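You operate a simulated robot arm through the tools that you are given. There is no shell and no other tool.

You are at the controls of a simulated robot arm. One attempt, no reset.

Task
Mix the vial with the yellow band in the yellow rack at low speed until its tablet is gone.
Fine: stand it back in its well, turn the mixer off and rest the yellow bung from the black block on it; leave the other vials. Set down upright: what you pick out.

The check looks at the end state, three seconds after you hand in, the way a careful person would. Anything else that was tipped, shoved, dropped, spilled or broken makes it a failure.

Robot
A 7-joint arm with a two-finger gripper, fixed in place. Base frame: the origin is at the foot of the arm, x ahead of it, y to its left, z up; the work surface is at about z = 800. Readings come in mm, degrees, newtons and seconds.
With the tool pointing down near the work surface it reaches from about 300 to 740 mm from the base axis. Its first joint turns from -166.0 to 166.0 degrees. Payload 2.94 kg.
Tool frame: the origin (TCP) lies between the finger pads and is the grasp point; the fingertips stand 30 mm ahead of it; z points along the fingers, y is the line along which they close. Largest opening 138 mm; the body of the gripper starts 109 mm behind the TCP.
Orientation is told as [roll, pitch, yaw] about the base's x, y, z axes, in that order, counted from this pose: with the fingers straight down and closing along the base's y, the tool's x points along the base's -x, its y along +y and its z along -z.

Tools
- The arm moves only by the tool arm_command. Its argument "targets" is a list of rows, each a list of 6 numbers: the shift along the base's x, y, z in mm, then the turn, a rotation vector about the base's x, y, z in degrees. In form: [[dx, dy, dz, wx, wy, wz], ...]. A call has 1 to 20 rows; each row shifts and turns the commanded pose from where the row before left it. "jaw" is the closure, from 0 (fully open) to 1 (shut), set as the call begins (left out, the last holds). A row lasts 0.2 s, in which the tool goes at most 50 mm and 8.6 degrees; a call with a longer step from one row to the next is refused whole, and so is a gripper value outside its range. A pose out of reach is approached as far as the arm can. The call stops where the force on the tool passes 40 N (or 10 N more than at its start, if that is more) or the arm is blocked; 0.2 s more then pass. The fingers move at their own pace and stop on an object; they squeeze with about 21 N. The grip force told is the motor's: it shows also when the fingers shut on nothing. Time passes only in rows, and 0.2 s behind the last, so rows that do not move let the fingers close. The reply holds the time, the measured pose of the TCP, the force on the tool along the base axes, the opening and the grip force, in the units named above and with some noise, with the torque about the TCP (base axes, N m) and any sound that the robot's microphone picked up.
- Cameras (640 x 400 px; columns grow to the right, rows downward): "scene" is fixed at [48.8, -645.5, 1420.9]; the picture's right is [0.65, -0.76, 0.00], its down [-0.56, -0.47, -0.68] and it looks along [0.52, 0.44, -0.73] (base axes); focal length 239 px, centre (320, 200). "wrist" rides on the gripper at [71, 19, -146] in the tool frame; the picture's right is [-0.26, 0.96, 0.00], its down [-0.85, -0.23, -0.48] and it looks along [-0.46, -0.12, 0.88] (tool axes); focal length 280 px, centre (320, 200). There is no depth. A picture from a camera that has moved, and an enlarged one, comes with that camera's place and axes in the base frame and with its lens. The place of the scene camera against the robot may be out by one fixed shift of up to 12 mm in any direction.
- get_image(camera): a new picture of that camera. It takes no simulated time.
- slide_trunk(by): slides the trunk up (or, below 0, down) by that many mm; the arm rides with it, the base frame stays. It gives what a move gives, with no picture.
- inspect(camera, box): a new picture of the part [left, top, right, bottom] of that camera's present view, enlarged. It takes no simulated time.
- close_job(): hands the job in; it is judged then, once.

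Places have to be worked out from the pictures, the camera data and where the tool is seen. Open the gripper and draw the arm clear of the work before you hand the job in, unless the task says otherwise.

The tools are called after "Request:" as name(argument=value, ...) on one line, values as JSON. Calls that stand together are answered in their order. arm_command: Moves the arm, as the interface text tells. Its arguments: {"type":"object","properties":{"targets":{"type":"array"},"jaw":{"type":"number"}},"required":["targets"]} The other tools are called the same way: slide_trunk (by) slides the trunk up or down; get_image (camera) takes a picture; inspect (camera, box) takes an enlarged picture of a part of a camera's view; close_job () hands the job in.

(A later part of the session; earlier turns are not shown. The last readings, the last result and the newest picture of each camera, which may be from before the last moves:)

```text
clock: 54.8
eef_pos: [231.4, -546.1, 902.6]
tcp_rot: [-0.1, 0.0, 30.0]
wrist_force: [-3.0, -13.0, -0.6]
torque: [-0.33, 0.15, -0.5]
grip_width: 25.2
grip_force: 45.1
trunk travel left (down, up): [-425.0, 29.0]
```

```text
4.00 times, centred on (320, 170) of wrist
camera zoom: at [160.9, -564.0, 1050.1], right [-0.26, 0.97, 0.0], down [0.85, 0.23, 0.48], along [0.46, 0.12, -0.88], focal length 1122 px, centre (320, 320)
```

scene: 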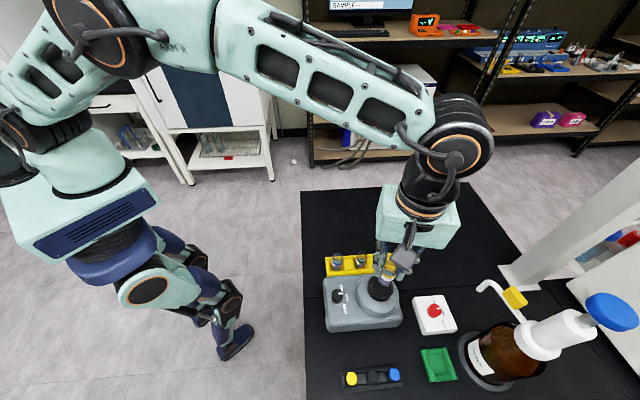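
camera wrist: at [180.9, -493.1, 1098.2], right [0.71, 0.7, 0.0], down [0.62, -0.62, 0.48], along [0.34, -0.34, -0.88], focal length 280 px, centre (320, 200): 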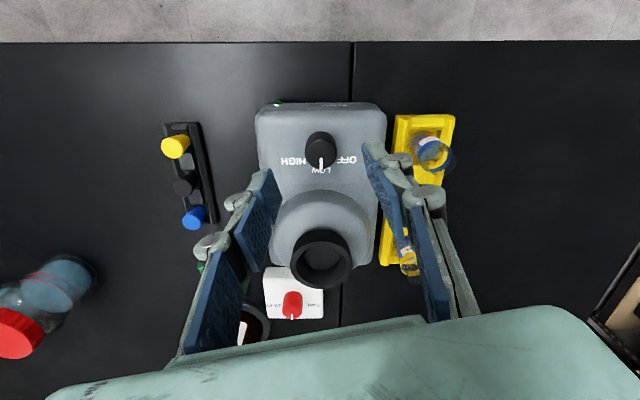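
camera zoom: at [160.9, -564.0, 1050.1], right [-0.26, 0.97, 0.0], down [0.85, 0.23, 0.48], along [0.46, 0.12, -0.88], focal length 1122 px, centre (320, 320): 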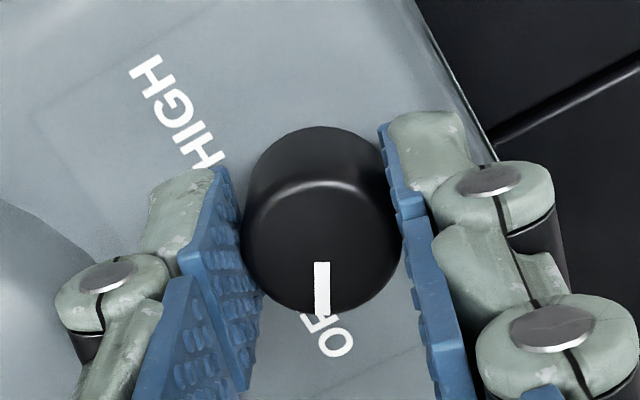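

The pointer is on OFF and the torque (-0.5 Nm) indicates the end stop. I'll release right away and lift.

Request:
arm_command(targets=[[0, 0, 0, 0, 0, 0], [0, 0, 0, 0, 0, 0], [0, 0, 10, 0, 0, 0], [0, 0, 25, 0, 0, 0], [0, 0, 30, 0, 0, 0], [0, 0, 30, 0, 0, 0], [0, 0, 0, 0, 0, 0]], jaw=0.565)

Request:
get_image(camera="wrist")

Request:
inspect(camera="wrist", box=[240, 90, 400, 190])

Request:
inspect(camera="scene", box=[310, 240, 470, 340])

```text
clock: 56.4
eef_pos: [233.3, -543.2, 999.7]
tcp_rot: [0.0, 0.0, 30.0]
wrist_force: [0.7, -0.6, 0.2]
torque: [0.0, -0.05, 0.0]
grip_width: 59.9
grip_force: 0.0
trunk travel left (down, up): [-425.0, 29.0]
```

```text
taken
camera wrist: at [161.7, -562.7, 1146.7], right [-0.26, 0.97, 0.0], down [0.85, 0.22, 0.48], along [0.46, 0.12, -0.88], focal length 280 px, centre (320, 200)
```

wrist: 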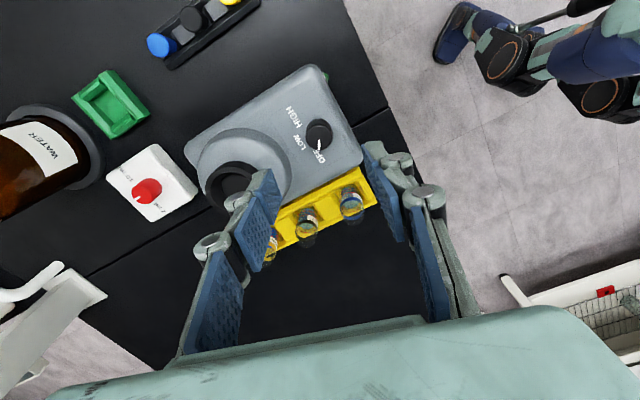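

```text
4.00 times, centred on (320, 140) of wrist
camera zoom: at [161.7, -562.7, 1146.7], right [-0.26, 0.97, 0.0], down [0.85, 0.22, 0.48], along [0.46, 0.12, -0.88], focal length 1122 px, centre (320, 440)
```

zoom: 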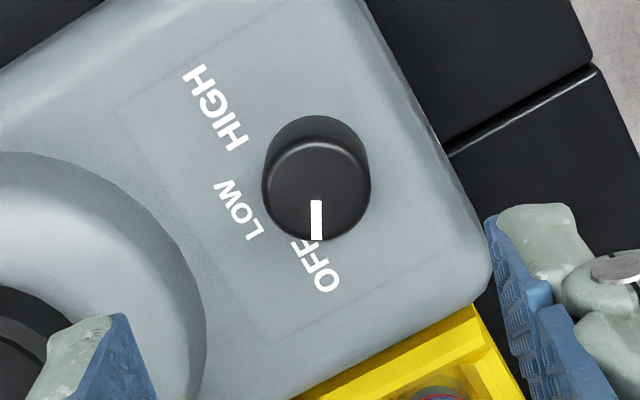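

```text
4.00 times, centred on (390, 290) of scene
camera zoom: at [48.8, -645.5, 1420.9], right [0.65, -0.76, 0.0], down [-0.56, -0.47, -0.68], along [0.52, 0.44, -0.73], focal length 954 px, centre (40, -160)
```

zoom: 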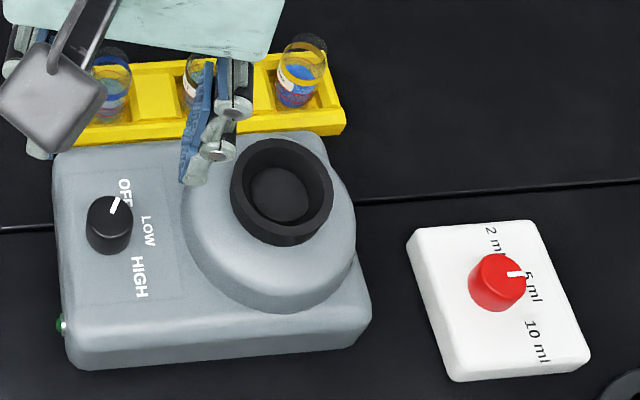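

The mixer is OFF, its lamp dark and its position unchanged. The yellow bung's top computes to (138.5, -654.7, 834), about 23 mm across. I'll move above it with yaw -45°, closing across the block, to look closer.

Request:
arm_command(targets=[[-10.5, -12.4, 0, 0, 0, -8.3], [-10.5, -12.4, 0, 0, 0, -8.3], [-10.5, -12.4, 0, 0, 0, -8.3], [-10.5, -12.4, 0, 0, 0, -8.3], [-10.5, -12.4, -5, 0, 0, -8.3], [-10.5, -12.4, -10, 0, 0, -8.3], [-10.5, -12.4, -10, 0, 0, -8.3], [-10.5, -12.4, -10, 0, 0, -8.3], [-10.8, -12.3, -5, 0, 0, -8.6], [0, 0, 0, 0, 0, 0], [0, 0, 0, 0, 0, 0]])

Request:
get_image(camera="wrist")

Request:
inspect(camera="wrist", box=[240, 80, 400, 180])

Request:
inspect(camera="scene", box=[304, 330, 416, 400])

```text
clock: 58.8
eef_pos: [137.6, -655.4, 958.2]
tcp_rot: [0.0, 0.0, -45.1]
wrist_force: [0.3, 0.0, -0.2]
torque: [0.01, -0.02, 0.0]
grip_width: 59.9
grip_force: 0.2
trunk travel left (down, up): [-425.0, 29.0]
```

```text
taken
camera wrist: at [101.0, -591.3, 1104.7], right [0.87, 0.5, 0.0], down [0.44, -0.76, 0.48], along [0.24, -0.41, -0.88], focal length 280 px, centre (320, 200)
```

wrist: 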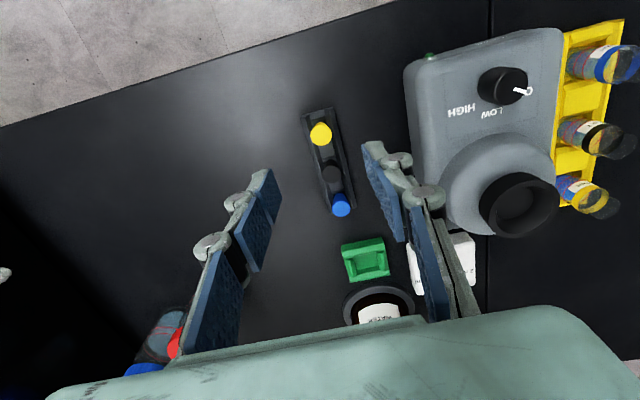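

```text
4.00 times, centred on (320, 130) of wrist
camera zoom: at [101.0, -591.3, 1104.7], right [0.87, 0.5, 0.0], down [0.44, -0.76, 0.48], along [0.24, -0.41, -0.88], focal length 1122 px, centre (320, 480)
```

zoom: 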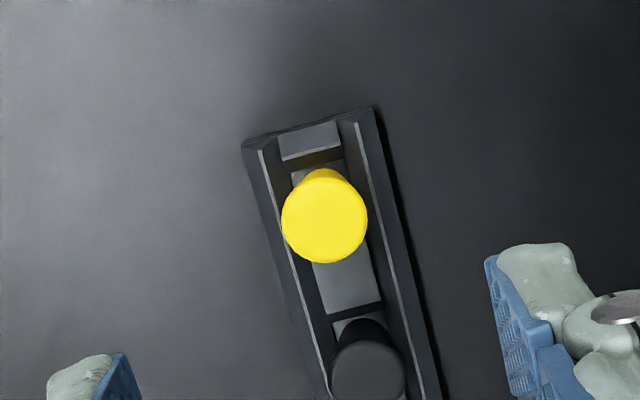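

```text
5.71 times, centred on (360, 365) of scene
camera zoom: at [48.8, -645.5, 1420.9], right [0.65, -0.76, 0.0], down [-0.56, -0.47, -0.68], along [0.52, 0.44, -0.73], focal length 1364 px, centre (91, -743)
```

zoom: 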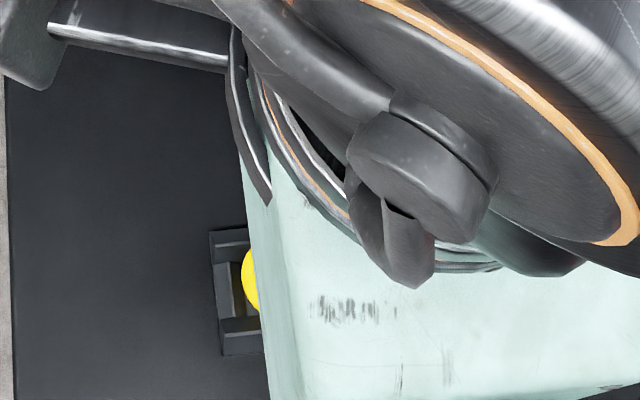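

The bung centre confirms at (138.8, -655.1) with a top diameter of about 21 mm. The vials appear obliquely in this view, so I'll inspect the mouth of the yellow-band vial to see how the bung will sit.

Request:
inspect(camera="wrist", box=[544, 150, 640, 225])

Request:
inspect(camera="scene", box=[364, 240, 404, 275])

Request:
inspect(camera="wrist", box=[290, 110, 370, 220])

```text
5.33 times, centred on (592, 188) of wrist
camera zoom: at [101.0, -591.3, 1104.7], right [0.87, 0.5, 0.0], down [0.44, -0.76, 0.48], along [0.24, -0.41, -0.88], focal length 1495 px, centre (-1131, 267)
```

zoom: 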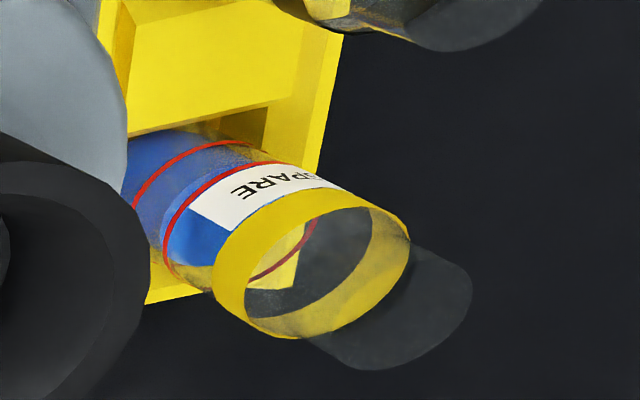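

```text
11.43 times, centred on (384, 258) of scene
camera zoom: at [48.8, -645.5, 1420.9], right [0.65, -0.76, 0.0], down [-0.56, -0.47, -0.68], along [0.52, 0.44, -0.73], focal length 2727 px, centre (-411, -457)
```

zoom: 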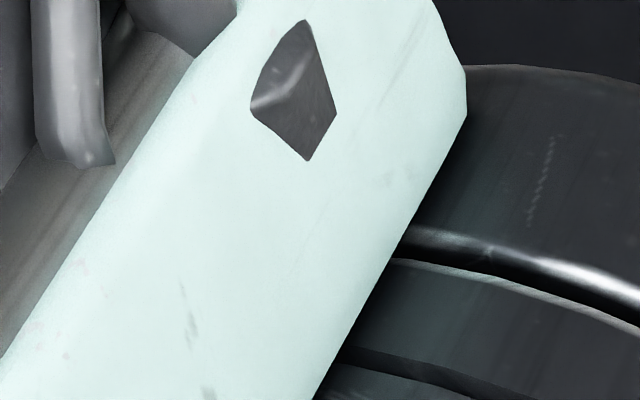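

```text
3.64 times, centred on (330, 165) of wrist
camera zoom: at [101.0, -591.3, 1104.7], right [0.87, 0.5, 0.0], down [0.44, -0.76, 0.48], along [0.24, -0.41, -0.88], focal length 1020 px, centre (284, 327)
```

zoom: 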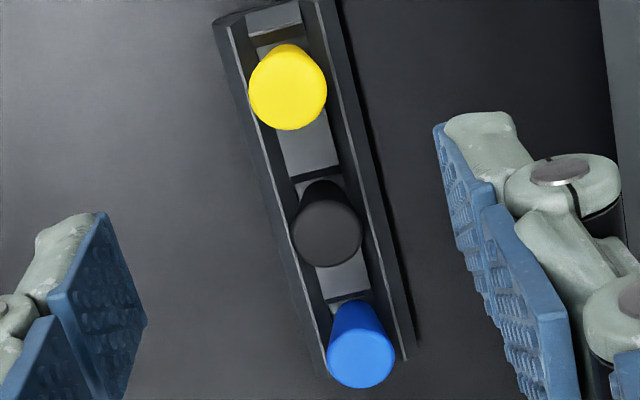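

The vial has a clear narrower neck (about 21 mm) above the yellow band, up to z ≈ 867, which the tapered bung will sit on. I'll descend over the bung to z ≈ 895 with a 44 mm opening and a small (1.2, -0.3) correction.

Request:
arm_command(targets=[[1.2, -0.3, -15, 0, 0, 0], [0, 0, -20, 0, 0, 0], [0, 0, -20, 0, 0, 0], [0, 0, -8, 0, 0, 0], [0, 0, 0, 0, 0, 0], [0, 0, 0, 0, 0, 0]], jaw=0.68)

Request:
inspect(camera="wrist", box=[240, 110, 400, 210])

```text
clock: 60.2
eef_pos: [137.9, -655.1, 896.6]
tcp_rot: [-0.1, 0.0, -44.9]
wrist_force: [0.2, 0.8, -0.1]
torque: [0.01, 0.02, 0.03]
grip_width: 44.3
grip_force: 0.1
trunk travel left (down, up): [-425.0, 29.0]
```

```text
4.00 times, centred on (320, 160) of wrist
camera zoom: at [102.6, -591.3, 1042.6], right [0.87, 0.5, 0.0], down [0.44, -0.76, 0.48], along [0.24, -0.41, -0.88], focal length 1122 px, centre (320, 360)
```

zoom: 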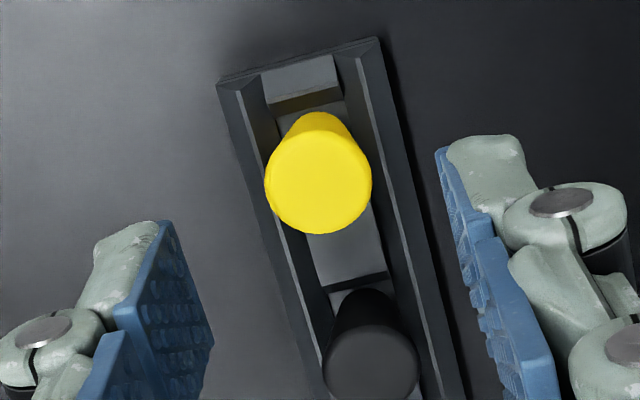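

The bung is centred at (138.7, -655.0), and the block is only about 36 mm wide and low. I'll lower to TCP z ≈ 852, putting the fingertips at about 822, above the block rails but well below the bung's top.

Request:
arm_command(targets=[[0, 0, -12, 0, 0, 0], [0, 0, -12, 0, 0, 0], [0, 0, -10, 0, 0, 0], [0, 0, -6, 0, 0, 0], [0, 0, -4, 0, 0, 0], [0, 0, 0, 0, 0, 0], [0, 0, 0, 0, 0, 0]])

Request:
inspect(camera="wrist", box=[240, 120, 400, 220])

Request:
inspect(camera="scene", box=[304, 330, 416, 400])

```text
clock: 61.8
eef_pos: [138.6, -654.5, 851.5]
tcp_rot: [-0.1, 0.0, -45.0]
wrist_force: [0.4, -0.8, 0.0]
torque: [-0.02, 0.0, -0.03]
grip_width: 43.8
grip_force: 0.0
trunk travel left (down, up): [-425.0, 29.0]
```

```text
4.00 times, centred on (320, 170) of wrist
camera zoom: at [102.1, -591.2, 998.3], right [0.87, 0.5, 0.0], down [0.44, -0.76, 0.48], along [0.24, -0.41, -0.88], focal length 1122 px, centre (320, 320)
```

zoom: 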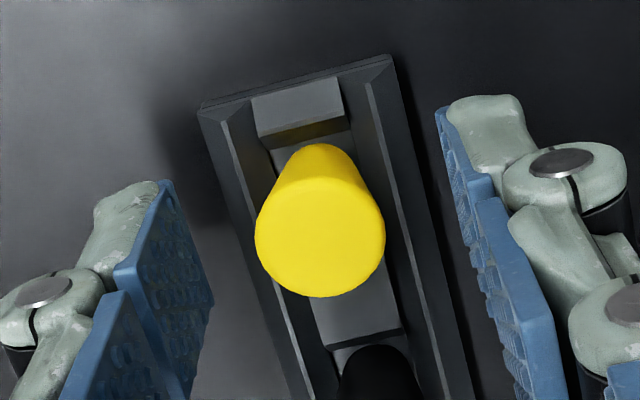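

```text
5.71 times, centred on (360, 365) of scene
camera zoom: at [48.8, -645.5, 1420.9], right [0.65, -0.76, 0.0], down [-0.56, -0.47, -0.68], along [0.52, 0.44, -0.73], focal length 1364 px, centre (91, -743)
```

zoom: 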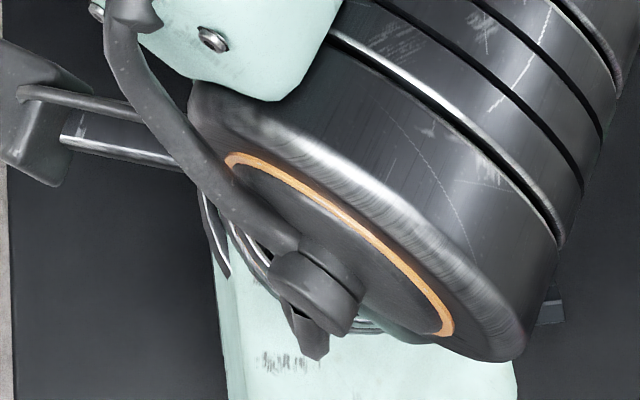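

The bung is exactly centred between the pads. Closing on it now.

Request:
arm_command(targets=[[0, 0, 0, 0, 0, 0], [0, 0, 0, 0, 0, 0], [0, 0, 0, 0, 0, 0]], jaw=1.0)

Request:
inspect(camera="wrist", box=[240, 120, 400, 220])

```text
clock: 62.6
eef_pos: [138.2, -655.5, 851.8]
tcp_rot: [0.0, -0.1, -45.0]
wrist_force: [0.0, 0.1, -0.6]
torque: [0.03, 0.02, 0.02]
grip_width: 16.6
grip_force: 20.4
trunk travel left (down, up): [-425.0, 29.0]
```

```text
4.00 times, centred on (320, 170) of wrist
camera zoom: at [102.1, -591.2, 998.4], right [0.87, 0.5, 0.0], down [0.44, -0.76, 0.48], along [0.24, -0.41, -0.88], focal length 1122 px, centre (320, 320)
```

zoom: 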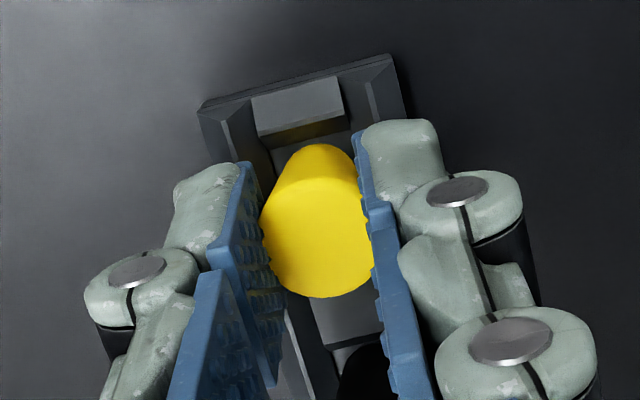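

Held at 16.6 mm, so the bung is compliant or its contact body is narrower. I'll lift straight up slowly and check that it comes along upright and the block stays put.

Request:
arm_command(targets=[[0, 0, 3, 0, 0, 0], [0, 0, 6, 0, 0, 0], [0, 0, 10, 0, 0, 0], [0, 0, 15, 0, 0, 0], [0, 0, 25, 0, 0, 0], [0, 0, 30, 0, 0, 0], [0, 0, 30, 0, 0, 0], [0, 0, 15, 0, 0, 0], [0, 0, 0, 0, 0, 0], [0, 0, 0, 0, 0, 0]])

Request:
get_image(camera="wrist")

Request:
inspect(camera="wrist", box=[240, 120, 400, 220])

Request:
get_image(camera="scene")

```text
clock: 64.8
eef_pos: [138.3, -655.1, 985.9]
tcp_rot: [0.0, 0.0, -45.0]
wrist_force: [-0.7, 0.3, -0.8]
torque: [0.01, 0.02, 0.03]
grip_width: 16.3
grip_force: 21.0
trunk travel left (down, up): [-425.0, 29.0]
```

```text
taken
camera wrist: at [101.7, -591.7, 1133.1], right [0.87, 0.5, 0.0], down [0.44, -0.76, 0.48], along [0.24, -0.41, -0.88], focal length 280 px, centre (320, 200)
```

wrist: 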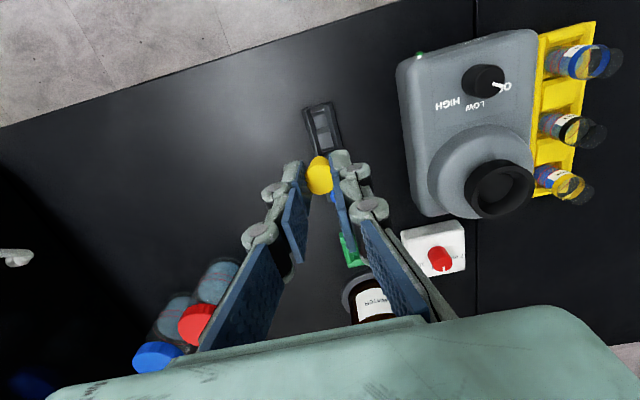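

```text
4.00 times, centred on (320, 170) of wrist
camera zoom: at [101.7, -591.7, 1133.1], right [0.87, 0.5, 0.0], down [0.44, -0.76, 0.48], along [0.24, -0.41, -0.88], focal length 1122 px, centre (320, 320)
```

zoom: 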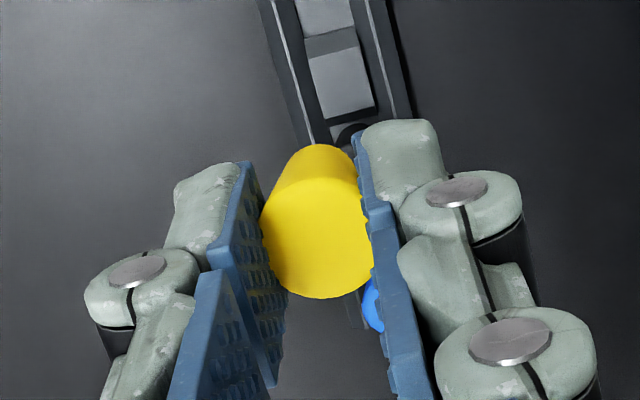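

```text
taken
```

scene: 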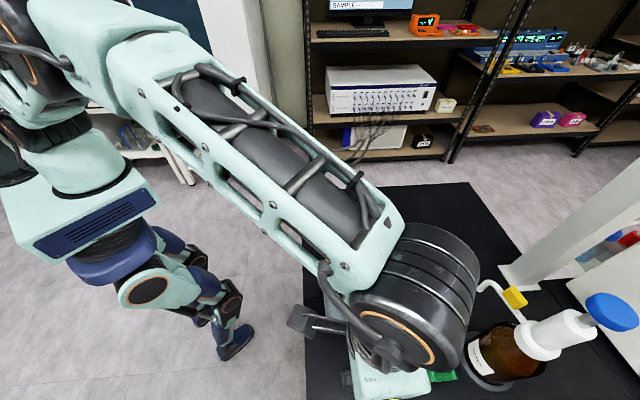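

The bung is held upright and the block stayed in place. I'll carry it high over to the vial at about (409.8, -572.1).

Request:
arm_command(targets=[[15, 5, 4, 0, 0, 0], [30, 9, 0, 0, 0, 0], [35, 10.5, 0, 0, 0, 0], [35, 10.5, 0, 0, 0, 0], [35, 10.5, 0, 0, 0, 0], [35, 10.5, 0, 0, 0, 0], [35, 10.5, 0, 0, 0, 0], [30, 9, 0, 0, 0, 0], [16, 5.5, 0, 0, 0, 0], [5.2, 2, -4, 0, 0, 0], [0, 0, 0, 0, 0, 0], [0, 0, 0, 0, 0, 0]])

Request:
get_image(camera="wrist")

Request:
inspect(camera="wrist", box=[240, 100, 400, 200])

Request:
inspect(camera="scene", box=[330, 200, 442, 280])

```text
clock: 67.4
eef_pos: [409.5, -573.4, 986.5]
tcp_rot: [0.1, -0.1, -45.1]
wrist_force: [0.8, -0.9, 0.3]
torque: [0.0, -0.01, -0.01]
grip_width: 16.5
grip_force: 20.4
trunk travel left (down, up): [-425.0, 29.0]
```

```text
taken
camera wrist: at [373.2, -509.8, 1133.2], right [0.87, 0.5, 0.0], down [0.44, -0.76, 0.48], along [0.24, -0.41, -0.88], focal length 280 px, centre (320, 200)
```

wrist: 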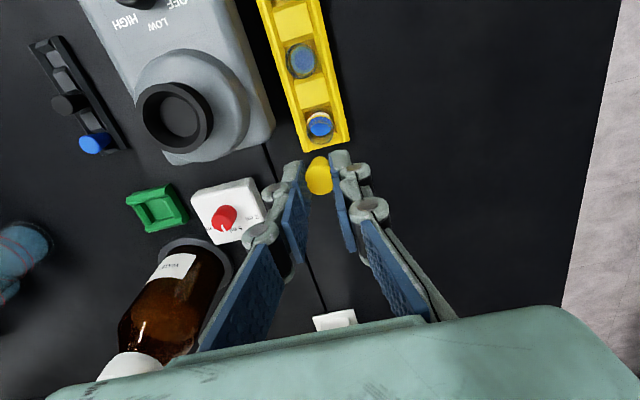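

```text
4.00 times, centred on (320, 150) of wrist
camera zoom: at [373.2, -509.8, 1133.2], right [0.87, 0.5, 0.0], down [0.44, -0.76, 0.48], along [0.24, -0.41, -0.88], focal length 1122 px, centre (320, 400)
```

zoom: 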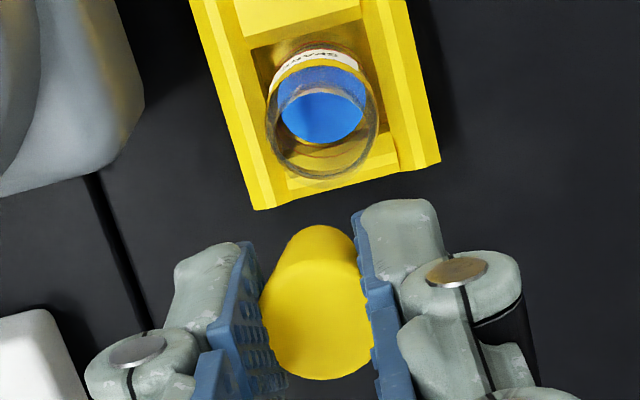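

```text
5.00 times, centred on (386, 240) of scene
camera zoom: at [48.8, -645.5, 1420.9], right [0.65, -0.76, 0.0], down [-0.56, -0.47, -0.68], along [0.52, 0.44, -0.73], focal length 1193 px, centre (-10, 0)
```

zoom: 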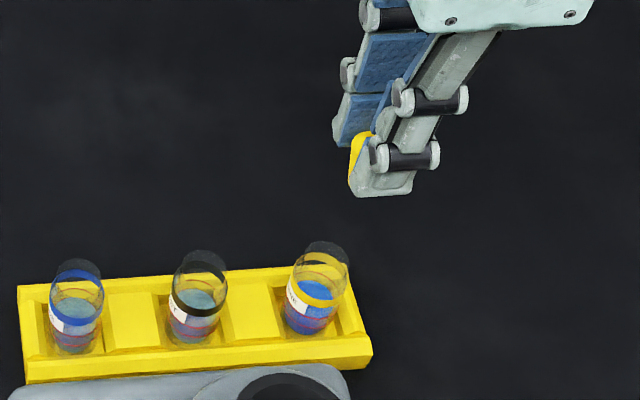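

The bung hangs upright over the vial. I'll correct by (-0.3, +1.3) and come down to about 20 mm above the neck for a close alignment check.

Request:
arm_command(targets=[[-0.3, 1.3, -12, 0, 0, 0], [0, 0, -18, 0, 0, 0], [0, 0, -14, 0, 0, 0], [0, 0, -6, 0, 0, 0], [0, 0, 0, 0, 0, 0], [0, 0, 0, 0, 0, 0]])

Request:
inspect(camera="wrist", box=[256, 110, 384, 190])

Request:
inspect(camera="scene", box=[350, 210, 430, 270])

```text
clock: 68.8
eef_pos: [409.1, -570.8, 935.6]
tcp_rot: [0.0, 0.0, -45.0]
wrist_force: [-0.1, 0.4, 0.6]
torque: [0.01, 0.03, 0.01]
grip_width: 16.3
grip_force: 20.3
trunk travel left (down, up): [-425.0, 29.0]
```

```text
5.00 times, centred on (320, 150) of wrist
camera zoom: at [372.9, -507.9, 1083.1], right [0.87, 0.5, 0.0], down [0.44, -0.76, 0.48], along [0.24, -0.41, -0.88], focal length 1402 px, centre (320, 450)
```

zoom: 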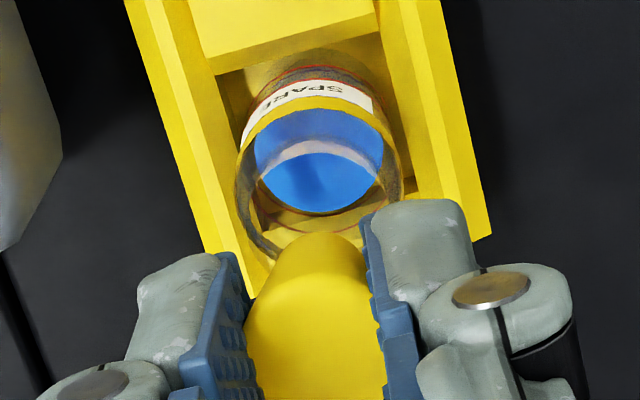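

```text
6.67 times, centred on (390, 240) of scene
camera zoom: at [48.8, -645.5, 1420.9], right [0.65, -0.76, 0.0], down [-0.56, -0.47, -0.68], along [0.52, 0.44, -0.73], focal length 1591 px, centre (-147, -67)
```

zoom: 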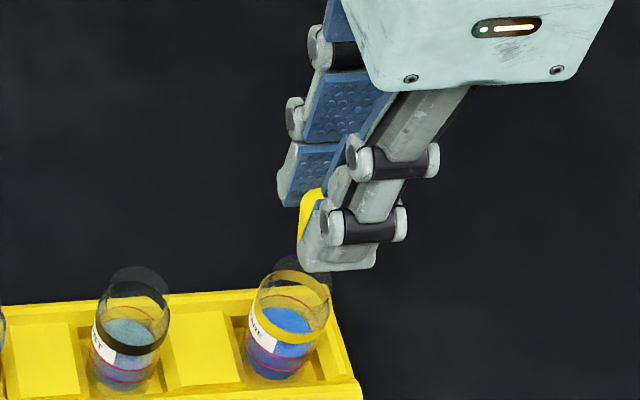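

Bung and vial axes agree to about 0.5 mm. I'll nudge (-0.1, -0.4) and lower to just above the neck for another look.

Request:
arm_command(targets=[[-0.1, -0.4, -5, 0, 0, 0], [0, 0, -6, 0, 0, 0], [0, 0, -5, 0, 0, 0], [0, 0, 0, 0, 0, 0], [0, 0, 0, 0, 0, 0]])

Request:
inspect(camera="wrist", box=[256, 120, 384, 200])

Request:
inspect(camera="scene", box=[360, 225, 416, 270])

```text
clock: 70.0
eef_pos: [409.9, -571.2, 919.6]
tcp_rot: [-0.1, 0.0, -44.9]
wrist_force: [0.9, 0.3, -0.2]
torque: [-0.01, 0.0, 0.03]
grip_width: 16.5
grip_force: 21.1
trunk travel left (down, up): [-425.0, 29.0]
```

```text
5.00 times, centred on (320, 160) of wrist
camera zoom: at [373.3, -508.1, 1066.7], right [0.87, 0.5, 0.0], down [0.44, -0.76, 0.48], along [0.24, -0.41, -0.88], focal length 1402 px, centre (320, 400)
```

zoom: 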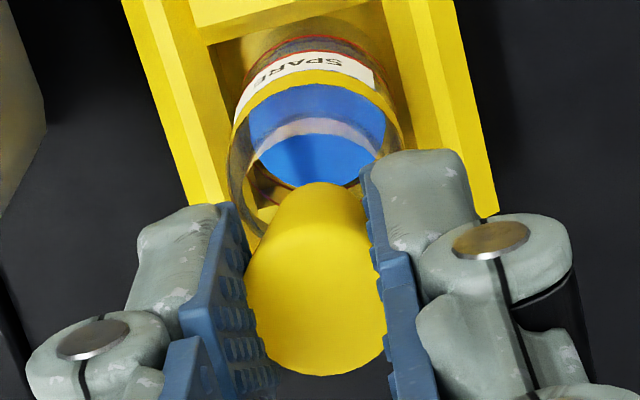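

```text
8.89 times, centred on (388, 248) of scene
camera zoom: at [48.8, -645.5, 1420.9], right [0.65, -0.76, 0.0], down [-0.56, -0.47, -0.68], along [0.52, 0.44, -0.73], focal length 2121 px, centre (-284, -222)
```

zoom: 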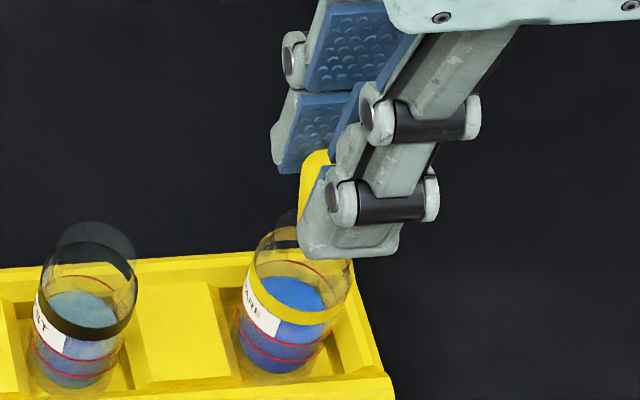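

The vial ring is about 0.6 mm to the left of the bung axis here. I'll correct by (-0.5, -0.3) and lower 5 mm with force checks.

Request:
arm_command(targets=[[-0.5, -0.3, -2, 0, 0, 0], [0, 0, -2, 0, 0, 0], [0, 0, -1, 0, 0, 0], [0, 0, 0, 0, 0, 0], [0, 0, 0, 0, 0, 0]])

Request:
inspect(camera="wrist", box=[256, 120, 384, 200])

Request:
inspect(camera="scene", box=[360, 225, 416, 270])

```text
clock: 71.2
eef_pos: [409.8, -571.4, 914.6]
tcp_rot: [0.0, 0.1, -45.0]
wrist_force: [0.3, 0.7, -0.3]
torque: [0.01, 0.02, 0.0]
grip_width: 16.3
grip_force: 20.5
trunk travel left (down, up): [-425.0, 29.0]
```

```text
5.00 times, centred on (320, 160) of wrist
camera zoom: at [372.1, -508.0, 1061.4], right [0.87, 0.5, 0.0], down [0.44, -0.76, 0.48], along [0.24, -0.41, -0.88], focal length 1402 px, centre (320, 400)
```

zoom: 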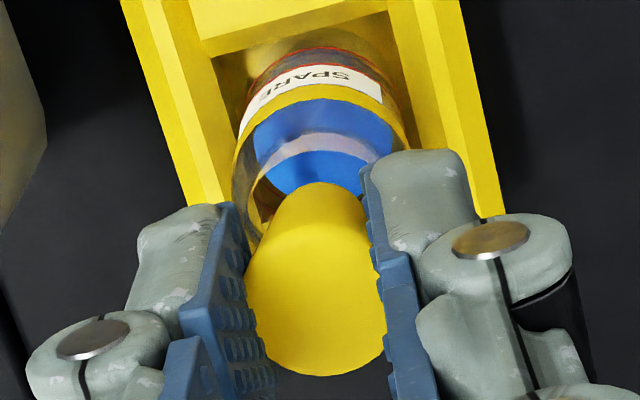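

```text
8.89 times, centred on (388, 248) of scene
camera zoom: at [48.8, -645.5, 1420.9], right [0.65, -0.76, 0.0], down [-0.56, -0.47, -0.68], along [0.52, 0.44, -0.73], focal length 2121 px, centre (-284, -222)
```

zoom: 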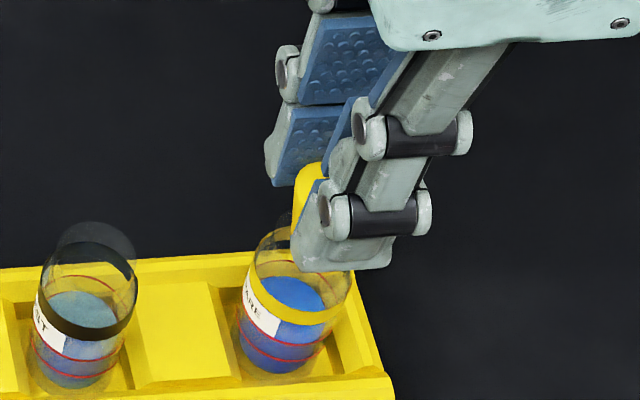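

Now aligned left-right (ring 321, bung 320). I'll go on down 4 mm and check force.

Request:
arm_command(targets=[[0, 0, -2, 0, 0, 0], [0, 0, -2, 0, 0, 0], [0, 0, 0, 0, 0, 0], [0, 0, 0, 0, 0, 0]])

Request:
inspect(camera="wrist", box=[256, 120, 384, 200])

```text
clock: 72.2
eef_pos: [408.4, -572.1, 910.0]
tcp_rot: [0.0, 0.0, -45.0]
wrist_force: [-0.5, -0.4, -0.4]
torque: [-0.01, 0.01, -0.01]
grip_width: 16.3
grip_force: 21.0
trunk travel left (down, up): [-425.0, 29.0]
```

```text
5.00 times, centred on (320, 160) of wrist
camera zoom: at [372.5, -507.5, 1057.0], right [0.87, 0.5, 0.0], down [0.44, -0.76, 0.48], along [0.24, -0.41, -0.88], focal length 1402 px, centre (320, 400)
```

zoom: 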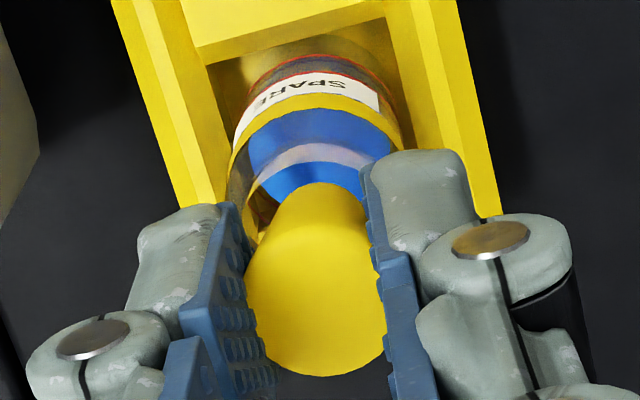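

Both directions now check out to within about 0.3 mm. Continuing down 4 mm.

Request:
arm_command(targets=[[0, 0, -2, 0, 0, 0], [0, 0, -2, 0, 0, 0], [0, 0, 0, 0, 0, 0], [0, 0, 0, 0, 0, 0]])

Request:
inspect(camera="scene", box=[360, 225, 416, 270])

```text
clock: 73.2
eef_pos: [409.0, -572.1, 909.4]
tcp_rot: [0.1, -0.2, -45.0]
wrist_force: [-0.4, -0.1, 11.5]
torque: [0.02, 0.01, 0.03]
grip_width: 16.1
grip_force: 21.3
trunk travel left (down, up): [-425.0, 29.0]
```

```text
8.89 times, centred on (388, 248) of scene
camera zoom: at [48.8, -645.5, 1420.9], right [0.65, -0.76, 0.0], down [-0.56, -0.47, -0.68], along [0.52, 0.44, -0.73], focal length 2121 px, centre (-284, -222)
```

zoom: 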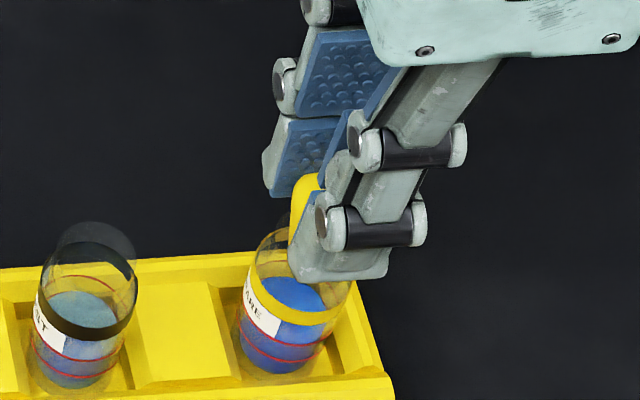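

Contact: 11.5 N straight up with no side force at z ≈ 909, so the bung has met the neck. I'll ease off about 1.5 mm to relax the press and look closely.

Request:
arm_command(targets=[[0, 0, 1.5, 0, 0, 0], [0, 0, 0, 0, 0, 0]])

Request:
inspect(camera="wrist", box=[272, 130, 368, 200])

Request:
inspect(camera="scene", box=[370, 235, 402, 265])

```text
clock: 73.8
eef_pos: [409.5, -571.9, 909.0]
tcp_rot: [0.0, 0.0, -45.1]
wrist_force: [0.0, -1.0, 6.2]
torque: [-0.04, -0.03, 0.02]
grip_width: 16.4
grip_force: 21.4
trunk travel left (down, up): [-425.0, 29.0]
```

```text
5.71 times, centred on (320, 165) of wrist
camera zoom: at [372.4, -507.6, 1055.2], right [0.87, 0.5, 0.0], down [0.44, -0.76, 0.48], along [0.24, -0.41, -0.88], focal length 1602 px, centre (320, 400)
```

zoom: 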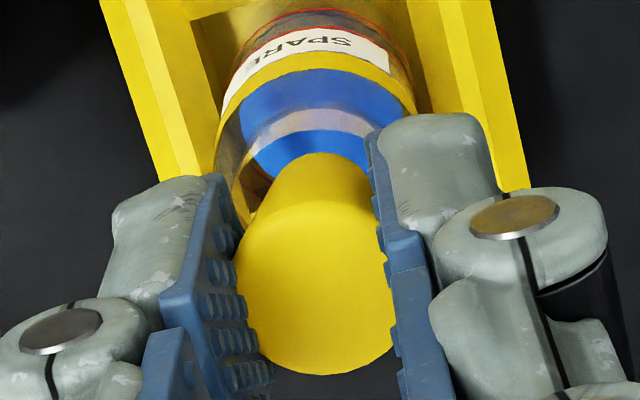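

```text
13.33 times, centred on (386, 250) of scene
camera zoom: at [48.8, -645.5, 1420.9], right [0.65, -0.76, 0.0], down [-0.56, -0.47, -0.68], along [0.52, 0.44, -0.73], focal length 3182 px, centre (-560, -467)
```

zoom: 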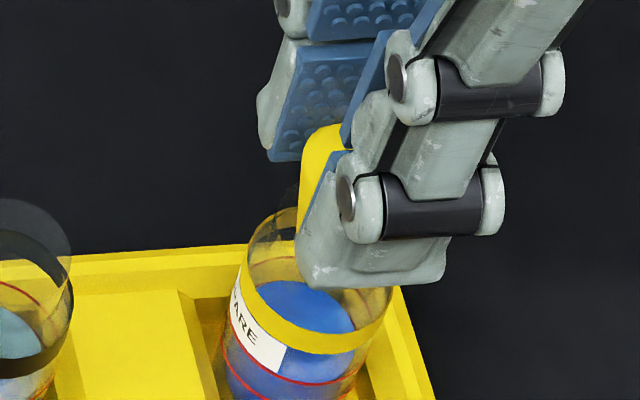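

Still 6 N of preload, squarely vertical. I'll raise another 1 mm to bring it down to a light touch before releasing.

Request:
arm_command(targets=[[0, 0, 0.8, 0, 0, 0], [0, 0, 0, 0, 0, 0]])

```text
clock: 74.4
eef_pos: [410.1, -570.7, 909.1]
tcp_rot: [0.0, 0.2, -45.0]
wrist_force: [-0.8, -0.2, 0.8]
torque: [0.0, -0.01, 0.0]
grip_width: 16.6
grip_force: 20.8
trunk travel left (down, up): [-425.0, 29.0]
```

The touch is now light (0.8 N). I'll open the jaws only to about 26 mm first, so the fingers still flank the bung while I check that it stands.

Request:
arm_command(targets=[[0, 0, 0, 0, 0, 0], [0, 0, 0, 0, 0, 0], [0, 0, 0, 0, 0, 0]], jaw=0.81)

Request:
inspect(camera="wrist", box=[272, 130, 368, 200])

Request:
inspect(camera="scene", box=[370, 235, 402, 265])

```text
clock: 75.2
eef_pos: [409.2, -572.8, 908.6]
tcp_rot: [-0.1, 0.0, -45.0]
wrist_force: [0.3, -0.3, -0.6]
torque: [0.02, 0.0, 0.03]
grip_width: 26.3
grip_force: 0.1
trunk travel left (down, up): [-425.0, 29.0]
```

```text
5.71 times, centred on (320, 165) of wrist
camera zoom: at [372.4, -508.2, 1056.2], right [0.87, 0.5, 0.0], down [0.44, -0.76, 0.48], along [0.24, -0.41, -0.88], focal length 1602 px, centre (320, 400)
```

zoom: 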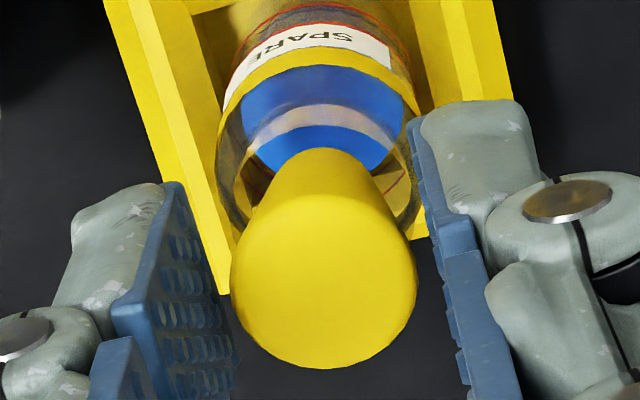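

```text
13.33 times, centred on (386, 250) of scene
camera zoom: at [48.8, -645.5, 1420.9], right [0.65, -0.76, 0.0], down [-0.56, -0.47, -0.68], along [0.52, 0.44, -0.73], focal length 3182 px, centre (-560, -467)
```

zoom: 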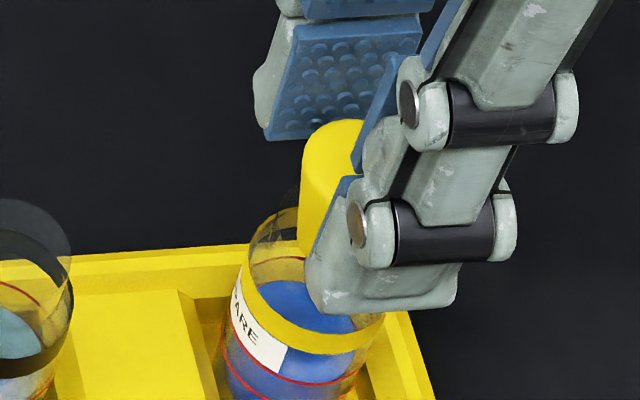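

The bung stands upright and centred on the vial. I'll open to 42 mm and rise straight up.

Request:
arm_command(targets=[[0, 0, 0, 0, 0, 0], [0, 0, 0, 0, 0, 0], [0, 0, 4, 0, 0, 0], [0, 0, 10, 0, 0, 0], [0, 0, 20, 0, 0, 0], [0, 0, 30, 0, 0, 0], [0, 0, 30, 0, 0, 0], [0, 0, 0, 0, 0, 0]], jaw=0.695)

Request:
get_image(camera="wrist")

Request:
inspect(camera="wrist", box=[256, 80, 384, 160])

Request:
inspect(camera="scene", box=[360, 225, 416, 275])

```text
clock: 77.0
eef_pos: [409.6, -573.9, 1003.6]
tcp_rot: [-0.1, 0.0, -45.0]
wrist_force: [0.7, -0.4, 0.9]
torque: [-0.02, 0.01, -0.01]
grip_width: 42.1
grip_force: 0.0
trunk travel left (down, up): [-425.0, 29.0]
```

```text
taken
camera wrist: at [374.3, -510.1, 1150.7], right [0.87, 0.5, 0.0], down [0.44, -0.76, 0.48], along [0.24, -0.41, -0.88], focal length 280 px, centre (320, 200)
```

wrist: 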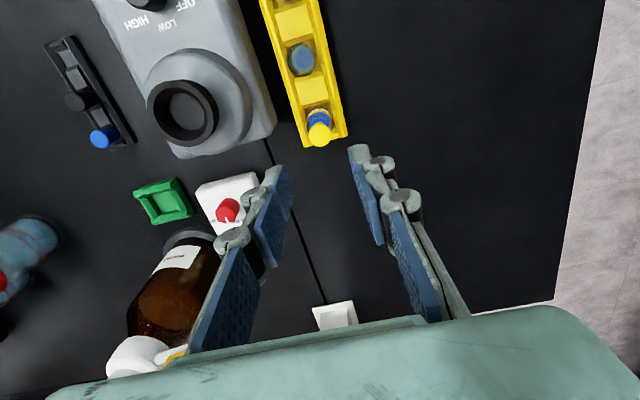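

```text
5.00 times, centred on (320, 120) of wrist
camera zoom: at [374.3, -510.1, 1150.7], right [0.87, 0.5, 0.0], down [0.44, -0.76, 0.48], along [0.24, -0.41, -0.88], focal length 1402 px, centre (320, 600)
```

zoom: 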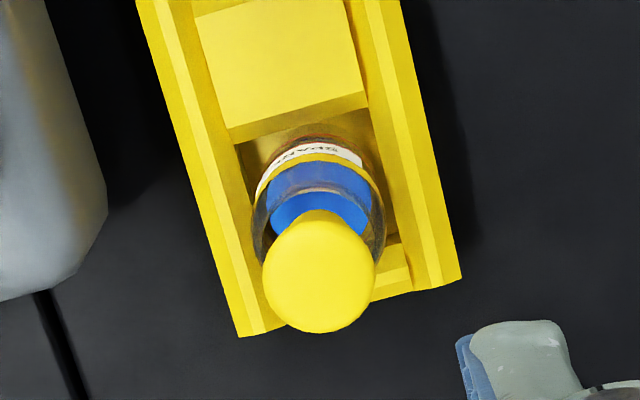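

```text
8.00 times, centred on (388, 250) of scene
camera zoom: at [48.8, -645.5, 1420.9], right [0.65, -0.76, 0.0], down [-0.56, -0.47, -0.68], along [0.52, 0.44, -0.73], focal length 1909 px, centre (-224, -200)
```

zoom: 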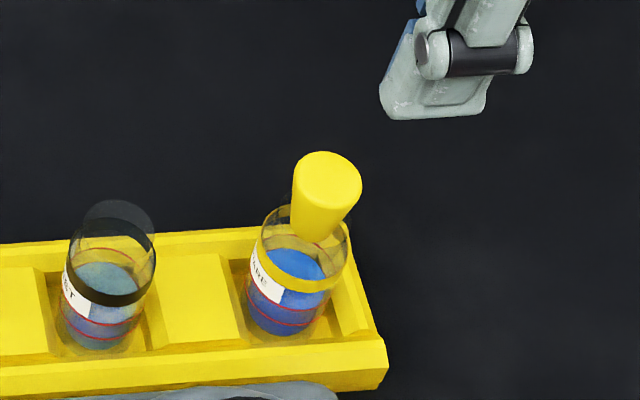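

The bung stays on the vial. I'll zoom in from both cameras to verify that it's seated straight in the neck.

Request:
inspect(camera="scene", box=[370, 238, 402, 272])

Request:
inspect(camera="wrist", box=[296, 100, 344, 150])

Request:
inspect(camera="scene", box=[320, 235, 410, 285])

```text
11.76 times, centred on (386, 255) of scene
camera zoom: at [48.8, -645.5, 1420.9], right [0.65, -0.76, 0.0], down [-0.56, -0.47, -0.68], along [0.52, 0.44, -0.73], focal length 2807 px, centre (-456, -447)
```

zoom: 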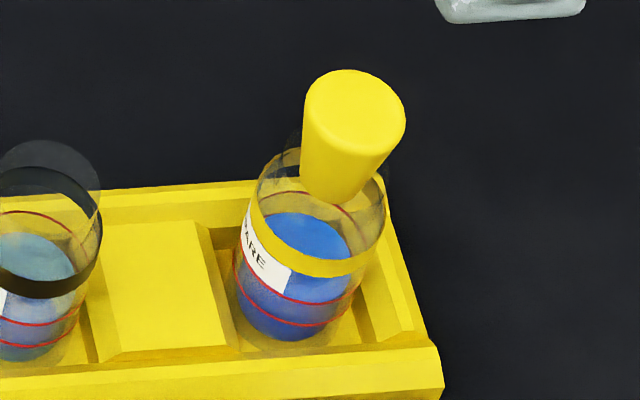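

```text
8.00 times, centred on (320, 125) of wrist
camera zoom: at [374.3, -510.1, 1150.7], right [0.87, 0.5, 0.0], down [0.44, -0.76, 0.48], along [0.24, -0.41, -0.88], focal length 2243 px, centre (320, 800)
```

zoom: 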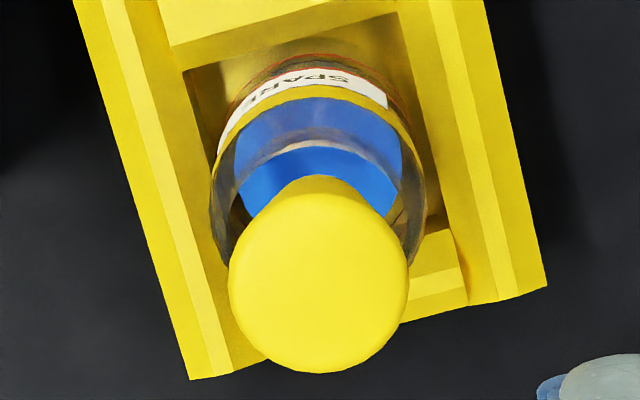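

```text
7.11 times, centred on (365, 260) of scene
camera zoom: at [48.8, -645.5, 1420.9], right [0.65, -0.76, 0.0], down [-0.56, -0.47, -0.68], along [0.52, 0.44, -0.73], focal length 1697 px, centre (0, -227)
```

zoom: 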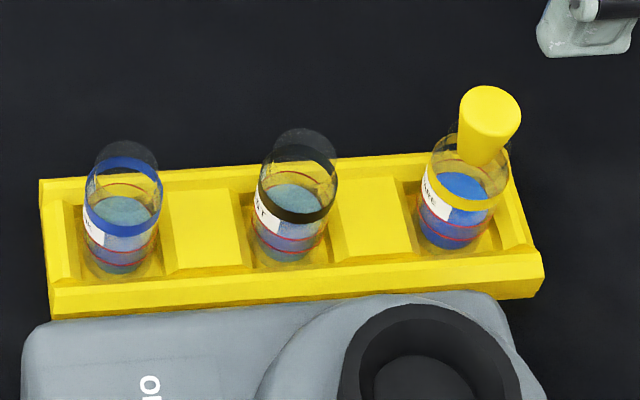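

The bung's outline matches an upright cone sitting on the neck. I'll withdraw the arm up and towards -x, turning back to yaw 0, and take an oblique wrist view of the capped vial to be sure.

Request:
arm_command(targets=[[0, 0, 20, 0, 0, 0], [0, 0, 25, 0, 0, 0], [-30, 12, 0, 0, 0, 7.5], [-35, 15, 0, 0, 0, 7.5], [-35, 15, 0, 0, 0, 7.5], [-35, 15, 0, 0, 0, 7.5], [-35, 15, 0, 0, 0, 7.5], [-35, 15, -20, 0, 0, 7.5], [0, 0, -10, 0, 0, 0], [0, 0, 0, 0, 0, 0]], jaw=0.3)

Request:
get_image(camera="wrist")

Request:
get_image(camera="scene")

```text
clock: 79.2
eef_pos: [203.4, -484.5, 1019.7]
tcp_rot: [0.0, 0.1, 0.1]
wrist_force: [0.1, 0.0, 0.8]
torque: [0.02, 0.0, 0.01]
grip_width: 96.6
grip_force: 0.1
trunk travel left (down, up): [-425.0, 29.0]
```

```text
taken
camera wrist: at [131.7, -465.0, 1165.3], right [0.26, 0.97, 0.0], down [0.85, -0.23, 0.48], along [0.46, -0.12, -0.88], focal length 280 px, centre (320, 200)
```

wrist: 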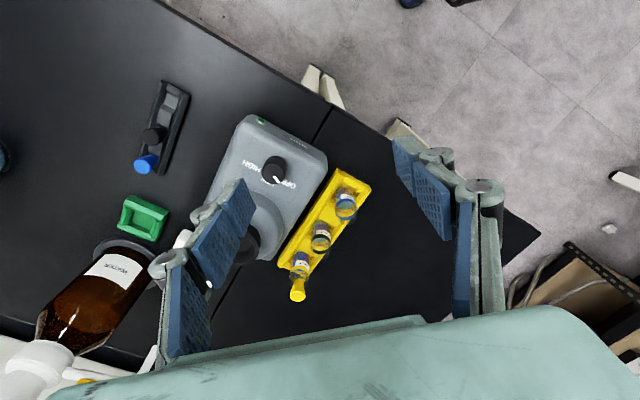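

```text
taken
```

scene: 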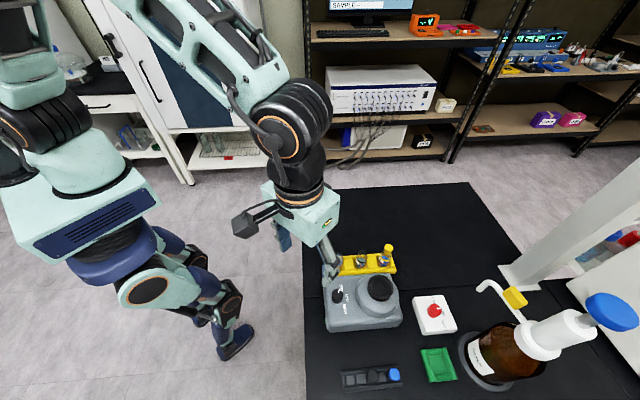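

I'll enlarge the capped vial in this oblique view, and check the knob and the block too.

Request:
inspect(camera="wrist", box=[270, 235, 334, 310])

Request:
inspect(camera="scene", box=[366, 236, 406, 276])

Request:
inspect(camera="wrist", box=[110, 60, 350, 210])

```text
5.33 times, centred on (302, 272) of wrist
camera zoom: at [131.7, -465.0, 1165.3], right [0.26, 0.97, 0.0], down [0.85, -0.23, 0.48], along [0.46, -0.12, -0.88], focal length 1495 px, centre (416, -187)
```

zoom: 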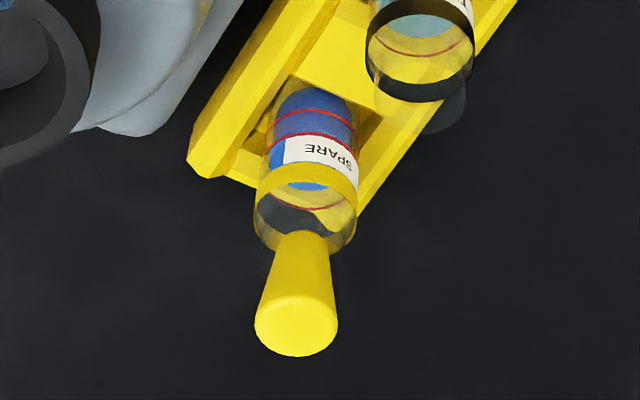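

```text
10.00 times, centred on (386, 256) of scene
camera zoom: at [48.8, -645.5, 1420.9], right [0.65, -0.76, 0.0], down [-0.56, -0.47, -0.68], along [0.52, 0.44, -0.73], focal length 2386 px, centre (-340, -360)
```

zoom: 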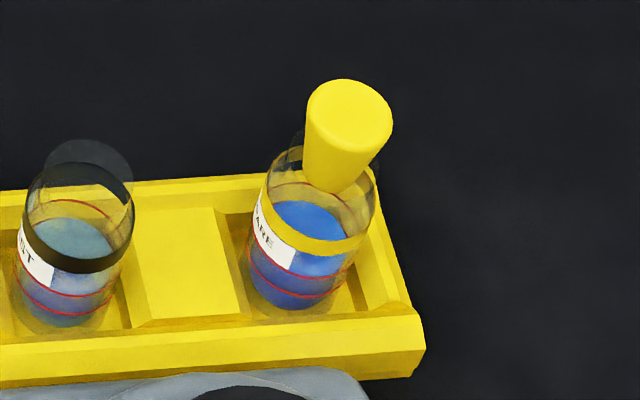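

```text
2.67 times, centred on (230, 135) of wrist
camera zoom: at [131.7, -465.0, 1165.3], right [0.26, 0.97, 0.0], down [0.85, -0.23, 0.48], along [0.46, -0.12, -0.88], focal length 748 px, centre (560, 373)
```

zoom: 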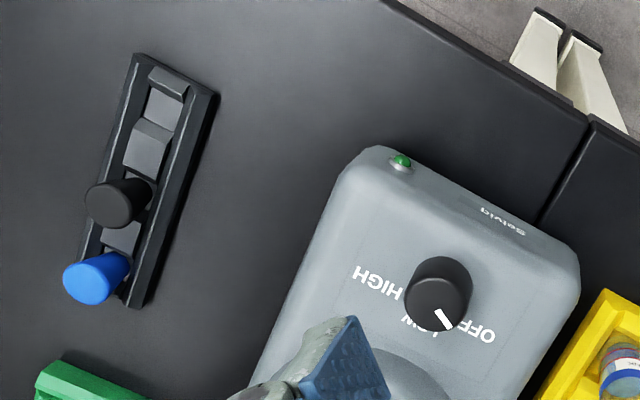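

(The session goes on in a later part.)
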